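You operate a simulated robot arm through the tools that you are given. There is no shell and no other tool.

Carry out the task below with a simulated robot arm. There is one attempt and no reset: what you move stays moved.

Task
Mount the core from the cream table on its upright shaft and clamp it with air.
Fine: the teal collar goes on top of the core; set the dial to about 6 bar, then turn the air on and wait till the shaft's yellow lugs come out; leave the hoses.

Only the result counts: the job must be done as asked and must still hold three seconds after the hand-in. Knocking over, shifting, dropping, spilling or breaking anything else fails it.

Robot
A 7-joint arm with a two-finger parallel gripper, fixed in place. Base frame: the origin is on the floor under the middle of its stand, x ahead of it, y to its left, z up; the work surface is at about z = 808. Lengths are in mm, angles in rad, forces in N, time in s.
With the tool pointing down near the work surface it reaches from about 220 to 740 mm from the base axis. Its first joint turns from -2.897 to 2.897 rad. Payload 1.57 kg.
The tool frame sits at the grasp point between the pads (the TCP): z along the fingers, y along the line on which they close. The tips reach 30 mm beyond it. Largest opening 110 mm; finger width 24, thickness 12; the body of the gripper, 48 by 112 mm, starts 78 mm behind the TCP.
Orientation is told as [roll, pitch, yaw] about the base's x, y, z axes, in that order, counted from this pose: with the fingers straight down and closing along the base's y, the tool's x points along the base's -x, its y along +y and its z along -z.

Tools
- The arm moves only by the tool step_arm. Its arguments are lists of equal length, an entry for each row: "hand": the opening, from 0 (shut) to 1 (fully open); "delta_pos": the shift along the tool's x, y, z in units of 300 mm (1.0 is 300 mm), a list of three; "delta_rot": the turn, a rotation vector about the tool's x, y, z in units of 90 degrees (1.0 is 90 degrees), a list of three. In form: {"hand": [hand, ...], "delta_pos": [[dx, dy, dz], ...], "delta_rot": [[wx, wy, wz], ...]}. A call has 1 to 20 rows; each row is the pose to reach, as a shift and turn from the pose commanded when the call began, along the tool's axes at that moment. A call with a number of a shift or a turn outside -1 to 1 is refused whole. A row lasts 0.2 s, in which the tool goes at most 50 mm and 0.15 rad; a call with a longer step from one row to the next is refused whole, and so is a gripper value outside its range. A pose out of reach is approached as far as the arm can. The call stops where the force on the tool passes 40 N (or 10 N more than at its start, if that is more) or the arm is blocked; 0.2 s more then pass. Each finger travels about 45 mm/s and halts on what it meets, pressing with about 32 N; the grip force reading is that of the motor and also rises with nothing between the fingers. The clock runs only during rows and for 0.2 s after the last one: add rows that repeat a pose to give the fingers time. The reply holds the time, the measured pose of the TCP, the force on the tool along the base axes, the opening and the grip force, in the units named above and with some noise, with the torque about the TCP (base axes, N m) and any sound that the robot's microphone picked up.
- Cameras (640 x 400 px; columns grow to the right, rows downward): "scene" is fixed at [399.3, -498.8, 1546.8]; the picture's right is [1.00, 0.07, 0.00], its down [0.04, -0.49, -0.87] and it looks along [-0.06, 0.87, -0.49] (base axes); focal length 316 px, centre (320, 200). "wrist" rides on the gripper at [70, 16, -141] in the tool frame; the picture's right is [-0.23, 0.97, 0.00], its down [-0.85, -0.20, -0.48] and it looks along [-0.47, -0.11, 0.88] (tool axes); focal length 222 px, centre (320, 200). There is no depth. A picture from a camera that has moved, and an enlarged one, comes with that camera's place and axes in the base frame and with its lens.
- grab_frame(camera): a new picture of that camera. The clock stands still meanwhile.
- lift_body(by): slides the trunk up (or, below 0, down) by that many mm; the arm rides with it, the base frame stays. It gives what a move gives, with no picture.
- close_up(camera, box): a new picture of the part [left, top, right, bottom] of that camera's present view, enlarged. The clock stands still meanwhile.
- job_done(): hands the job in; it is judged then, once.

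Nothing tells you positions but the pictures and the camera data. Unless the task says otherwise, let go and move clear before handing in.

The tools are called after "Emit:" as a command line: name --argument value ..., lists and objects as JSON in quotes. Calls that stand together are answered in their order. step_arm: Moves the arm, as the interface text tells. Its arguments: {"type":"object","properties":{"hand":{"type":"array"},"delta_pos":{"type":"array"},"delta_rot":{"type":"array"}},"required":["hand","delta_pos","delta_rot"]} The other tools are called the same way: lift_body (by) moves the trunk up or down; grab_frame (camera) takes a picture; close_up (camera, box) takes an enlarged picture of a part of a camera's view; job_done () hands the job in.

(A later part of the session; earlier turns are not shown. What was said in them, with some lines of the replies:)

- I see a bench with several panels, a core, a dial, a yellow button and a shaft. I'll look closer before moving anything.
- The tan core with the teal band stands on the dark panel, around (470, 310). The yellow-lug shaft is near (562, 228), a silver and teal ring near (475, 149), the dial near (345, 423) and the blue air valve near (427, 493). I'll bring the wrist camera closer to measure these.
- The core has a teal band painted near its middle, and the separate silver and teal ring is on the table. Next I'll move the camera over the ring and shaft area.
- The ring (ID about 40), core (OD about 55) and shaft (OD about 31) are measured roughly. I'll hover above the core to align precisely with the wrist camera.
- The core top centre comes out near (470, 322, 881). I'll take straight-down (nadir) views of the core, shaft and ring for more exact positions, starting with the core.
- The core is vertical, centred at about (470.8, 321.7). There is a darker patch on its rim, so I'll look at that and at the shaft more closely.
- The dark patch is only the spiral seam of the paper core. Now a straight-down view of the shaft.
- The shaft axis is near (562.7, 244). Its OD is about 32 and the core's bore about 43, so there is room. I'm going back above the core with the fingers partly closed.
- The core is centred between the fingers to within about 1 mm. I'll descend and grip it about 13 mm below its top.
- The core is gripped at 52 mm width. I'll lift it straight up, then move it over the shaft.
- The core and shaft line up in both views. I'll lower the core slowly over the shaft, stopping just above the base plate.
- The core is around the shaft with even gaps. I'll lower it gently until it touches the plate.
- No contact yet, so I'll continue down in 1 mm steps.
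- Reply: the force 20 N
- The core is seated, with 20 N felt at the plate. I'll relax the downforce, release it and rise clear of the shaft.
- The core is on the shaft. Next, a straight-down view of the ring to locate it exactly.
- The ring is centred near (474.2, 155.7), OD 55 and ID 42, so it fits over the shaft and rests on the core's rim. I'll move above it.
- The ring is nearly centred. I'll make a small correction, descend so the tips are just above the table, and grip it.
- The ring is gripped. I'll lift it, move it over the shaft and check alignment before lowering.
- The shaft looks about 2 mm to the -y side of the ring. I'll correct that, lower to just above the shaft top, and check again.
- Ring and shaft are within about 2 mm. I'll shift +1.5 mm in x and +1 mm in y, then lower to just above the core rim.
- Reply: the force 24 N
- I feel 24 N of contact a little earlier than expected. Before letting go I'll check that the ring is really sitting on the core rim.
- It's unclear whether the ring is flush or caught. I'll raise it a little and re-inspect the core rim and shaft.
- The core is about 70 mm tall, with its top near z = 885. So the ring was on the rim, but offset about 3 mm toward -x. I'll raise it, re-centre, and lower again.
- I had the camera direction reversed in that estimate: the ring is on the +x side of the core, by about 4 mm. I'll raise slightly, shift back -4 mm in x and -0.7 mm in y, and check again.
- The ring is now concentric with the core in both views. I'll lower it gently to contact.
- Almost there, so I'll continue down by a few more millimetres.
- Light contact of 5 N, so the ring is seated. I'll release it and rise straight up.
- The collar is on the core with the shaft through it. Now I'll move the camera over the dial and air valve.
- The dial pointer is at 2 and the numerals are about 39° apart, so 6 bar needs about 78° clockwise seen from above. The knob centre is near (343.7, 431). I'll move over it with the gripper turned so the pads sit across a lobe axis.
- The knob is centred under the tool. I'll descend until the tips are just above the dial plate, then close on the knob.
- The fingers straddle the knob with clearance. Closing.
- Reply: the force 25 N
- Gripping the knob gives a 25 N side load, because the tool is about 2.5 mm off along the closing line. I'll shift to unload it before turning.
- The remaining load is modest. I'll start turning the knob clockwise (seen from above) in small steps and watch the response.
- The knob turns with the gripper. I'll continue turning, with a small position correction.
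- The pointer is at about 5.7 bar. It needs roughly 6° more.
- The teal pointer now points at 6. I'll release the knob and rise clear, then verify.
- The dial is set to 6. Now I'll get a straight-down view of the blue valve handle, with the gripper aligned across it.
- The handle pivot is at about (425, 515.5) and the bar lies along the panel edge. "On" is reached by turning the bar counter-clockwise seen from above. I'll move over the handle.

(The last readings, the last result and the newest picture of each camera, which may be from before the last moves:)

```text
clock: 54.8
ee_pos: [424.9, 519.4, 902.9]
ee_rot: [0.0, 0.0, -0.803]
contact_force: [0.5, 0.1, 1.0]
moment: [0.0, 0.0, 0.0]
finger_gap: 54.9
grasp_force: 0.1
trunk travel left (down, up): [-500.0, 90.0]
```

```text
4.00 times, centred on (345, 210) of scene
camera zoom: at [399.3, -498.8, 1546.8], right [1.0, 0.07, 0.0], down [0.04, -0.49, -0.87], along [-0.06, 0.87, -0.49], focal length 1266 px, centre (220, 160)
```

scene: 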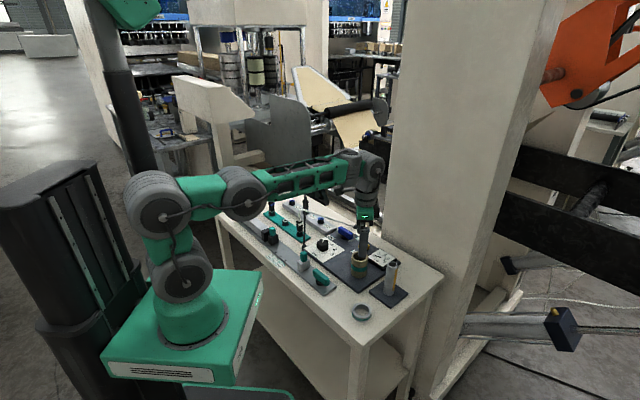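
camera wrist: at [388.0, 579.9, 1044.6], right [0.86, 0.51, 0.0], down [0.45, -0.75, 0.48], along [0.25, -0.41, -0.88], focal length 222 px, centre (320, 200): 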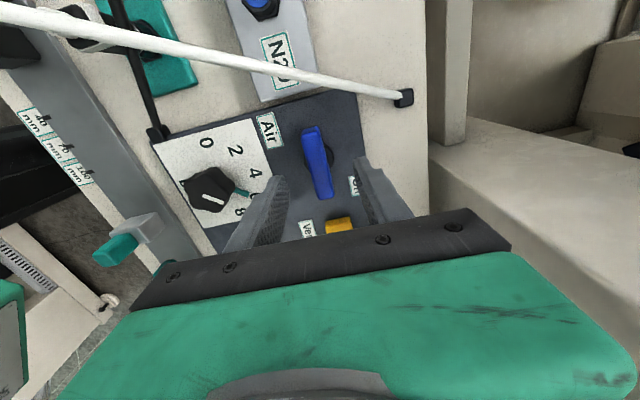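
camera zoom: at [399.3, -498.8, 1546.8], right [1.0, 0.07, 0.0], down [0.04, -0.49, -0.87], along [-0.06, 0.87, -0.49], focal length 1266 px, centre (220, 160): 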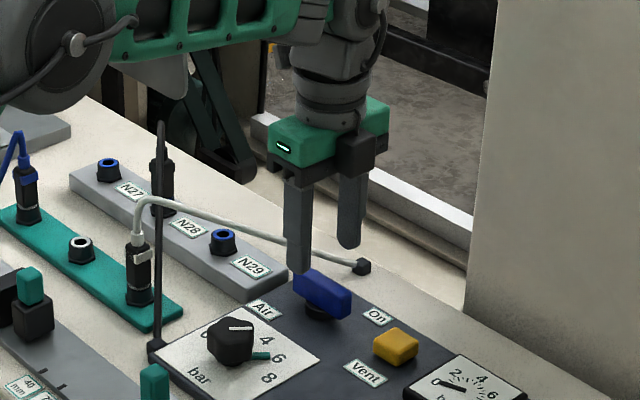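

The bar is aligned with the gripper. I'll make a small correction, descend to tips about z = 836, and close on the handle.

Emit:
step_arm --hand '[0.5, 0.5, 0.5, 0.5, 0.05, 0.05, 0.05, 0.05, 0.05]' --delta_pos '[[0.0033, -0.0043, 0.03], [0.0033, -0.0043, 0.07], [0.0033, -0.0043, 0.12], [0.0033, -0.0043, 0.12], [0.0033, -0.0043, 0.12], [0.0033, -0.0043, 0.12], [0.0033, -0.0043, 0.12], [0.0033, -0.0043, 0.12], [0.0033, -0.0043, 0.12]]' --delta_rot '[[0, 0, 0], [0, 0, 0], [0, 0, 0], [0, 0, 0], [0, 0, 0], [0, 0, 0], [0, 0, 0], [0, 0, 0], [0, 0, 0]]'

Emit:
close_up --camera "wrist" --box '[240, 110, 400, 210]'

Emit:
close_up --camera "scene" --box '[310, 180, 410, 260]'

```text
clock: 56.8
ee_pos: [422.3, 519.1, 866.8]
ee_rot: [0.001, 0.0, -0.801]
contact_force: [-2.2, -3.5, 0.6]
moment: [-0.08, -0.32, 0.79]
finger_gap: 18.0
grasp_force: 32.5
trunk travel left (down, up): [-500.0, 90.0]
```

```text
4.00 times, centred on (320, 160) of wrist
camera zoom: at [386.1, 579.3, 1008.1], right [0.86, 0.51, 0.0], down [0.45, -0.75, 0.48], along [0.25, -0.41, -0.88], focal length 888 px, centre (320, 360)
```

zoom: 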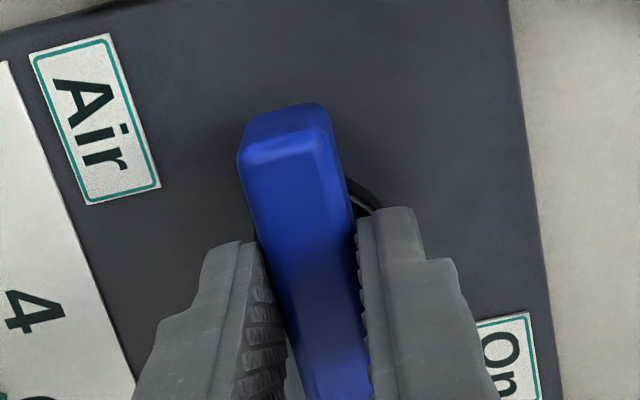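

```text
5.00 times, centred on (360, 220) of scene
camera zoom: at [399.3, -498.8, 1546.8], right [1.0, 0.07, 0.0], down [0.04, -0.49, -0.87], along [-0.06, 0.87, -0.49], focal length 1583 px, centre (120, 100)
```

zoom: 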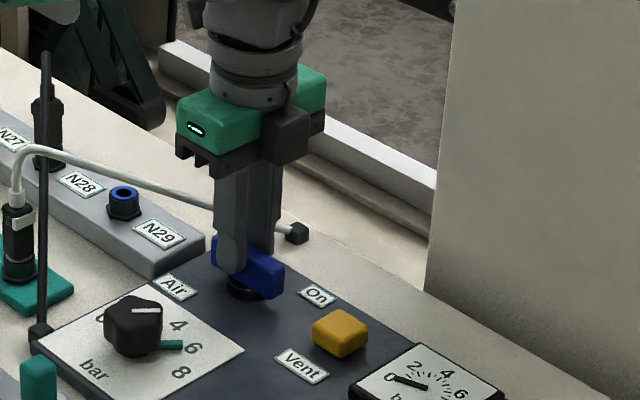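

The handle is gripped with little side load. I'll turn it counter-clockwise (seen from above) about its pivot, first by about 29°, and watch the forces and gauge.

Emit:
step_arm --hand '[0.05, 0.05, 0.05, 0.05, 0.05]' --delta_pos '[[0, -0.0012, 0], [0, -0.0024, 0], [-0.0003, -0.0035, 0], [-0.0007, -0.0046, 0], [-0.0007, -0.0046, 0]]' --delta_rot '[[0, 0, -0.08], [0, 0, -0.16], [0, 0, -0.24], [0, 0, -0.32], [0, 0, -0.32]]'

Emit:
close_up --camera "wrist" --box '[240, 110, 400, 210]'

Emit:
close_up --camera "scene" --box '[330, 220, 430, 300]'

```text
clock: 58.0
ee_pos: [421.6, 517.0, 866.8]
ee_rot: [0.002, -0.001, -0.297]
contact_force: [-3.0, -0.3, 4.9]
moment: [0.08, 0.83, 0.03]
finger_gap: 17.9
grasp_force: 32.0
trunk travel left (down, up): [-500.0, 90.0]
```

```text
4.00 times, centred on (320, 160) of wrist
camera zoom: at [360.0, 552.6, 1008.1], right [0.5, 0.86, 0.0], down [0.76, -0.44, 0.48], along [0.41, -0.24, -0.88], focal length 888 px, centre (320, 360)
```

zoom: 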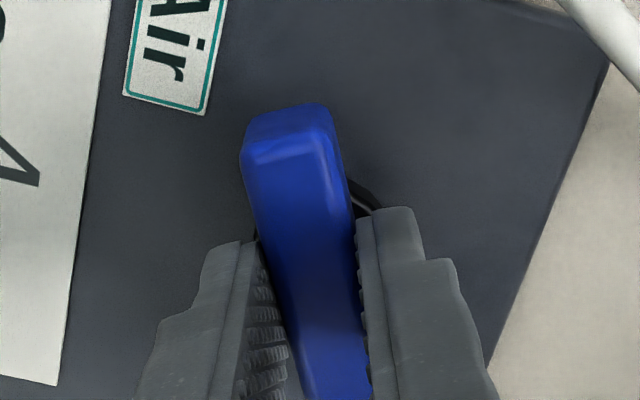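

```text
5.00 times, centred on (380, 260) of scene
camera zoom: at [399.3, -498.8, 1546.8], right [1.0, 0.07, 0.0], down [0.04, -0.49, -0.87], along [-0.06, 0.87, -0.49], focal length 1583 px, centre (20, -100)
```

zoom: 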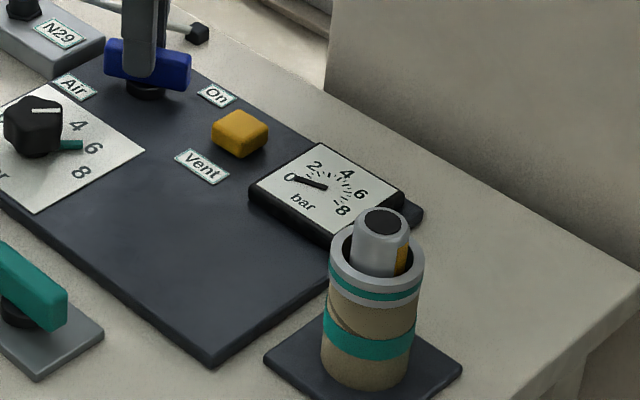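

The handle turns freely. I'll continue to about 86° in total.

Emit:
step_arm --hand '[0.05, 0.05, 0.05, 0.05, 0.05, 0.05, 0.05, 0.05, 0.05]' --delta_pos '[[0, -0.0012, 0], [0, -0.0024, 0], [-0.0003, -0.0035, 0], [-0.0007, -0.0046, 0], [-0.0012, -0.0057, 0], [-0.0018, -0.0067, 0], [-0.0026, -0.0076, 0], [-0.0035, -0.0083, 0], [-0.0035, -0.0083, 0]]' --delta_rot '[[0, 0, -0.08], [0, 0, -0.16], [0, 0, -0.24], [0, 0, -0.32], [0, 0, -0.4], [0, 0, -0.48], [0, 0, -0.56], [0, 0, -0.64], [0, 0, -0.64]]'

Emit:
close_up --camera "scene" --box '[310, 200, 410, 280]'

Emit:
close_up --camera "scene" --box '[370, 245, 420, 300]'

```text
clock: 60.0
ee_pos: [423.4, 514.7, 865.9]
ee_rot: [0.001, -0.002, 0.705]
contact_force: [1.2, 4.5, 11.3]
moment: [-0.26, 0.4, 0.01]
finger_gap: 18.1
grasp_force: 32.0
trunk travel left (down, up): [-500.0, 90.0]
```

```text
5.00 times, centred on (360, 240) of scene
camera zoom: at [399.3, -498.8, 1546.8], right [1.0, 0.07, 0.0], down [0.04, -0.49, -0.87], along [-0.06, 0.87, -0.49], focal length 1583 px, centre (120, 0)
```

zoom: 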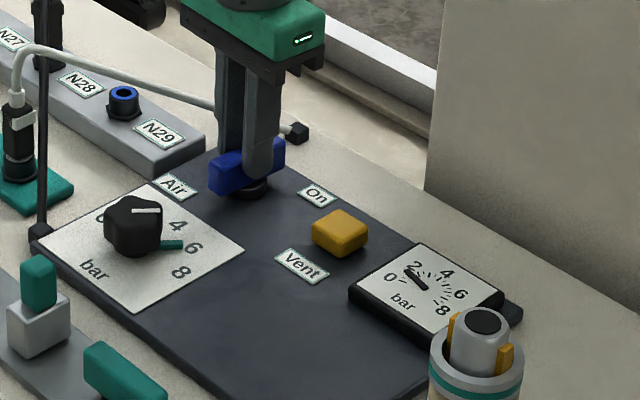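

```text
7.27 times, centred on (395, 272) of scene
camera zoom: at [399.3, -498.8, 1546.8], right [1.0, 0.07, 0.0], down [0.04, -0.49, -0.87], along [-0.06, 0.87, -0.49], focal length 2302 px, centre (-226, -327)
```

zoom: 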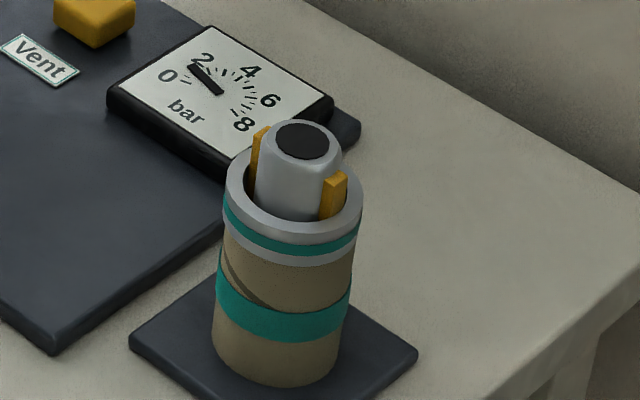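

The air is on: the gauge is rising and the yellow lugs are extending. I'll finish the last few degrees of the valve turn and wait.

Emit:
step_arm --hand '[0.05, 0.05, 0.05, 0.05, 0.05, 0.05]' --delta_pos '[[0, -0.0005, 0], [0, -0.0005, 0], [0, -0.0005, 0], [0, -0.0005, 0], [0, -0.0005, 0], [0, -0.0005, 0]]' --delta_rot '[[0, 0, -0.035], [0, 0, -0.035], [0, 0, -0.035], [0, 0, -0.035], [0, 0, -0.035], [0, 0, -0.035]]'

Emit:
close_up --camera "scene" --box '[310, 200, 410, 280]'

Emit:
close_up --camera "scene" --box '[370, 245, 420, 300]'

```text
clock: 61.4
ee_pos: [422.3, 514.7, 866.9]
ee_rot: [0.0, -0.005, 0.761]
contact_force: [2.7, 7.8, 17.6]
moment: [-0.02, 0.19, 0.03]
finger_gap: 18.1
grasp_force: 33.0
trunk travel left (down, up): [-500.0, 90.0]
```

```text
5.00 times, centred on (360, 240) of scene
camera zoom: at [399.3, -498.8, 1546.8], right [1.0, 0.07, 0.0], down [0.04, -0.49, -0.87], along [-0.06, 0.87, -0.49], focal length 1583 px, centre (120, 0)
```

zoom: 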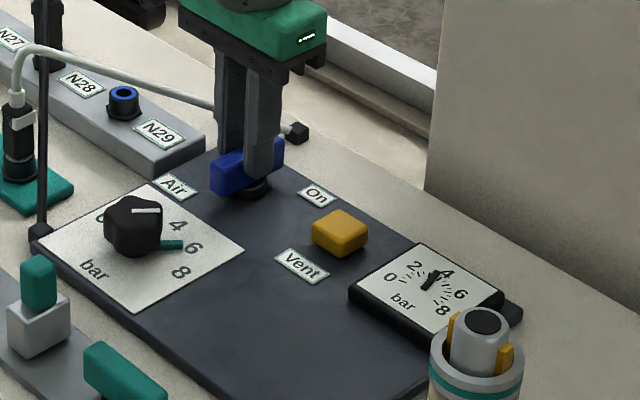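

```text
7.27 times, centred on (395, 272) of scene
camera zoom: at [399.3, -498.8, 1546.8], right [1.0, 0.07, 0.0], down [0.04, -0.49, -0.87], along [-0.06, 0.87, -0.49], focal length 2302 px, centre (-226, -327)
```

zoom: 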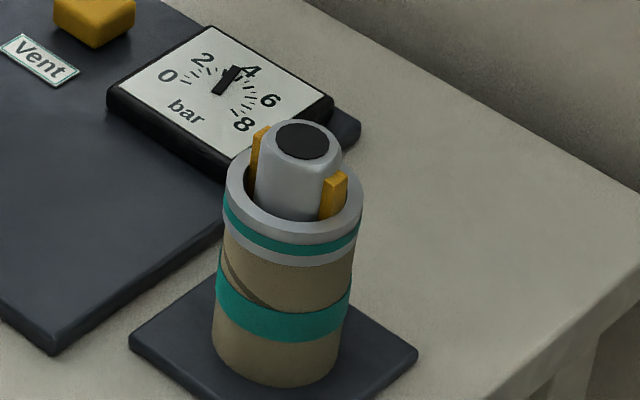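

The pressure is at about 4 bar and climbing, and the lugs are out. I'll release the handle and rise clear while it builds.

Emit:
step_arm --hand '[0.5, 0.5, 0.5, 0.5, 0.5, 0.5, 0.5, 0.5, 0.5]' --delta_pos '[[0, 0, 0], [0, 0, 0], [0, 0, 0], [0, 0, -0.06], [0, 0, -0.15], [0, 0, -0.25], [0, 0, -0.35], [0, 0, -0.45], [0, 0, -0.45]]' --delta_rot '[[0, 0, 0], [0, 0, 0], [0, 0, 0], [0, 0, 0], [0, 0, 0], [0, 0, 0], [0, 0, 0], [0, 0, 0], [0, 0, 0]]'

Emit:
close_up --camera "scene" --box '[310, 200, 410, 280]'

Emit:
close_up --camera "scene" --box '[370, 245, 420, 300]'

```text
clock: 63.4
ee_pos: [421.0, 513.7, 1000.3]
ee_rot: [-0.001, -0.002, 0.76]
contact_force: [0.0, 0.7, 0.3]
moment: [-0.04, 0.0, 0.03]
finger_gap: 55.1
grasp_force: 0.1
trunk travel left (down, up): [-500.0, 90.0]
```

```text
5.00 times, centred on (360, 240) of scene
camera zoom: at [399.3, -498.8, 1546.8], right [1.0, 0.07, 0.0], down [0.04, -0.49, -0.87], along [-0.06, 0.87, -0.49], focal length 1583 px, centre (120, 0)
```

zoom: 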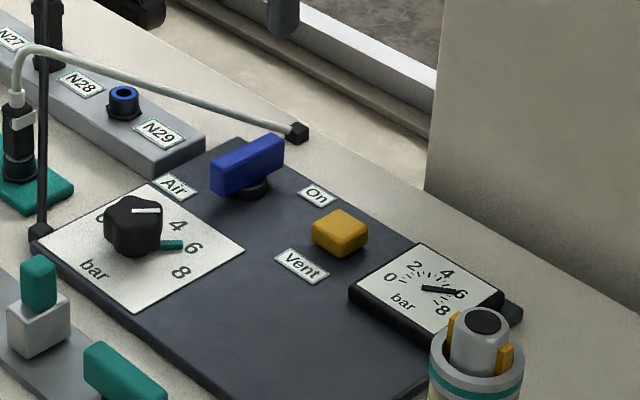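

```text
7.27 times, centred on (395, 272) of scene
camera zoom: at [399.3, -498.8, 1546.8], right [1.0, 0.07, 0.0], down [0.04, -0.49, -0.87], along [-0.06, 0.87, -0.49], focal length 2302 px, centre (-226, -327)
```

zoom: 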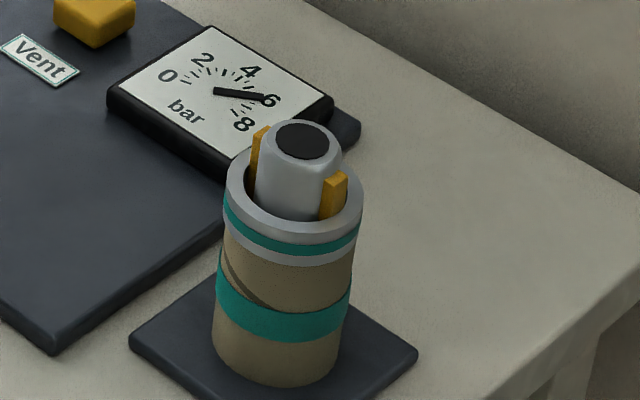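

The gauge now reads about 6. I'll wait a couple more seconds and check that everything holds.

Emit:
step_arm --hand '[0.5, 0.5, 0.5, 0.5, 0.5, 0.5, 0.5, 0.5, 0.5, 0.5, 0.5, 0.5, 0.5, 0.5, 0.5]' --delta_pos '[[0, 0, -0.05], [0, 0, -0.1], [0, 0, -0.1], [0, 0, -0.1], [0, 0, -0.1], [0, 0, -0.1], [0, 0, -0.1], [0, 0, -0.1], [0, 0, -0.1], [0, 0, -0.1], [0, 0, -0.1], [0, 0, -0.1], [0, 0, -0.1], [0, 0, -0.1], [0, 0, -0.1]]' --delta_rot '[[0, 0, 0], [0, 0, 0], [0, 0, 0], [0, 0, 0], [0, 0, 0], [0, 0, 0], [0, 0, 0], [0, 0, 0], [0, 0, 0], [0, 0, 0], [0, 0, 0], [0, 0, 0], [0, 0, 0], [0, 0, 0], [0, 0, 0]]'

Emit:
close_up --camera "scene" --box '[300, 200, 420, 310]'

Emit:
close_up --camera "scene" --box '[200, 170, 450, 330]'

Emit:
close_up --camera "scene" --box '[380, 245, 415, 290]'

```text
clock: 66.6
ee_pos: [422.7, 513.8, 1030.3]
ee_rot: [-0.001, -0.001, 0.759]
contact_force: [-0.1, -0.2, 0.5]
moment: [0.0, 0.04, -0.01]
finger_gap: 54.9
grasp_force: 0.1
trunk travel left (down, up): [-500.0, 90.0]
```

```text
3.64 times, centred on (360, 255) of scene
camera zoom: at [399.3, -498.8, 1546.8], right [1.0, 0.07, 0.0], down [0.04, -0.49, -0.87], along [-0.06, 0.87, -0.49], focal length 1151 px, centre (174, 0)
```

zoom: 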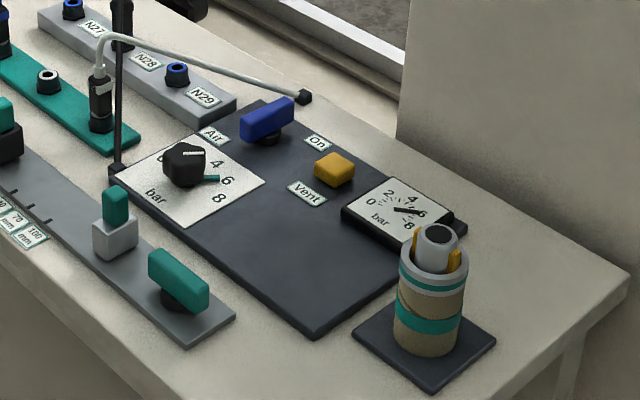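

```text
2.50 times, centred on (325, 250) of scene
camera zoom: at [399.3, -498.8, 1546.8], right [1.0, 0.07, 0.0], down [0.04, -0.49, -0.87], along [-0.06, 0.87, -0.49], focal length 791 px, centre (308, 75)
```

zoom: 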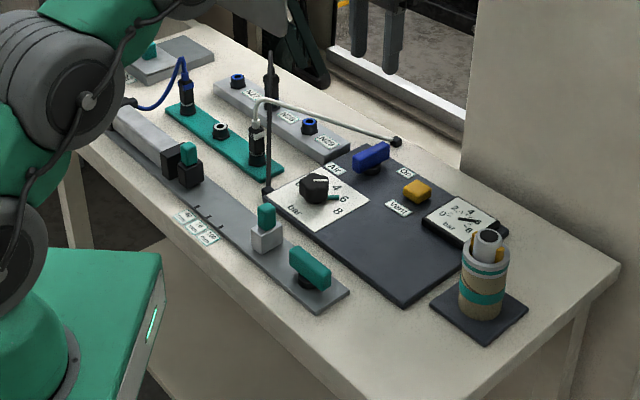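

```text
8.89 times, centred on (398, 268) of scene
camera zoom: at [399.3, -498.8, 1546.8], right [1.0, 0.07, 0.0], down [0.04, -0.49, -0.87], along [-0.06, 0.87, -0.49], focal length 2814 px, centre (-369, -400)
```

zoom: 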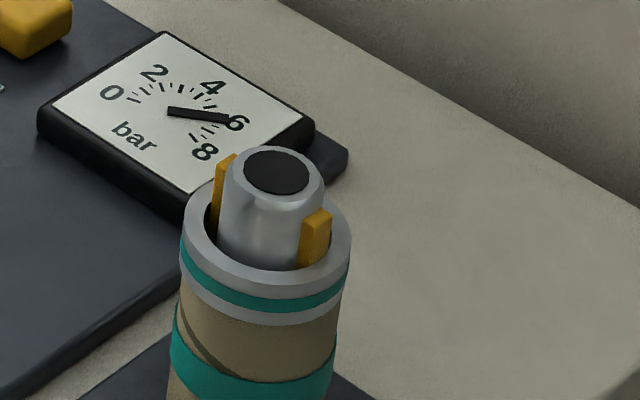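

The gauge holds at 6 bar and the yellow lugs are out. The collar sits on the core around the shaft, nothing else has moved and the arm is clear, so I'm handing in.

Emit:
job_done

```text
The job is handed in.
```

The core is on its upright shaft with the teal collar seated on top, and it is clamped with air. I have handed the job in; no result has come back yet.

- **Pressure:** the dial is set to 6 and the gauge rose to about 6 bar. It was still there three seconds later, before hand-in.
- **Clamp:** the blue valve is turned to on, and the shaft's yellow lugs are out.
- **Surroundings:** the hoses were not touched, and in the last pictures everything else on the table looks as it did at the start. The gripper is empty and clear of the work.

I judged the seating of the core and collar from the pictures and from the contact felt when setting them down. The core may not be perfectly centred on the shaft.
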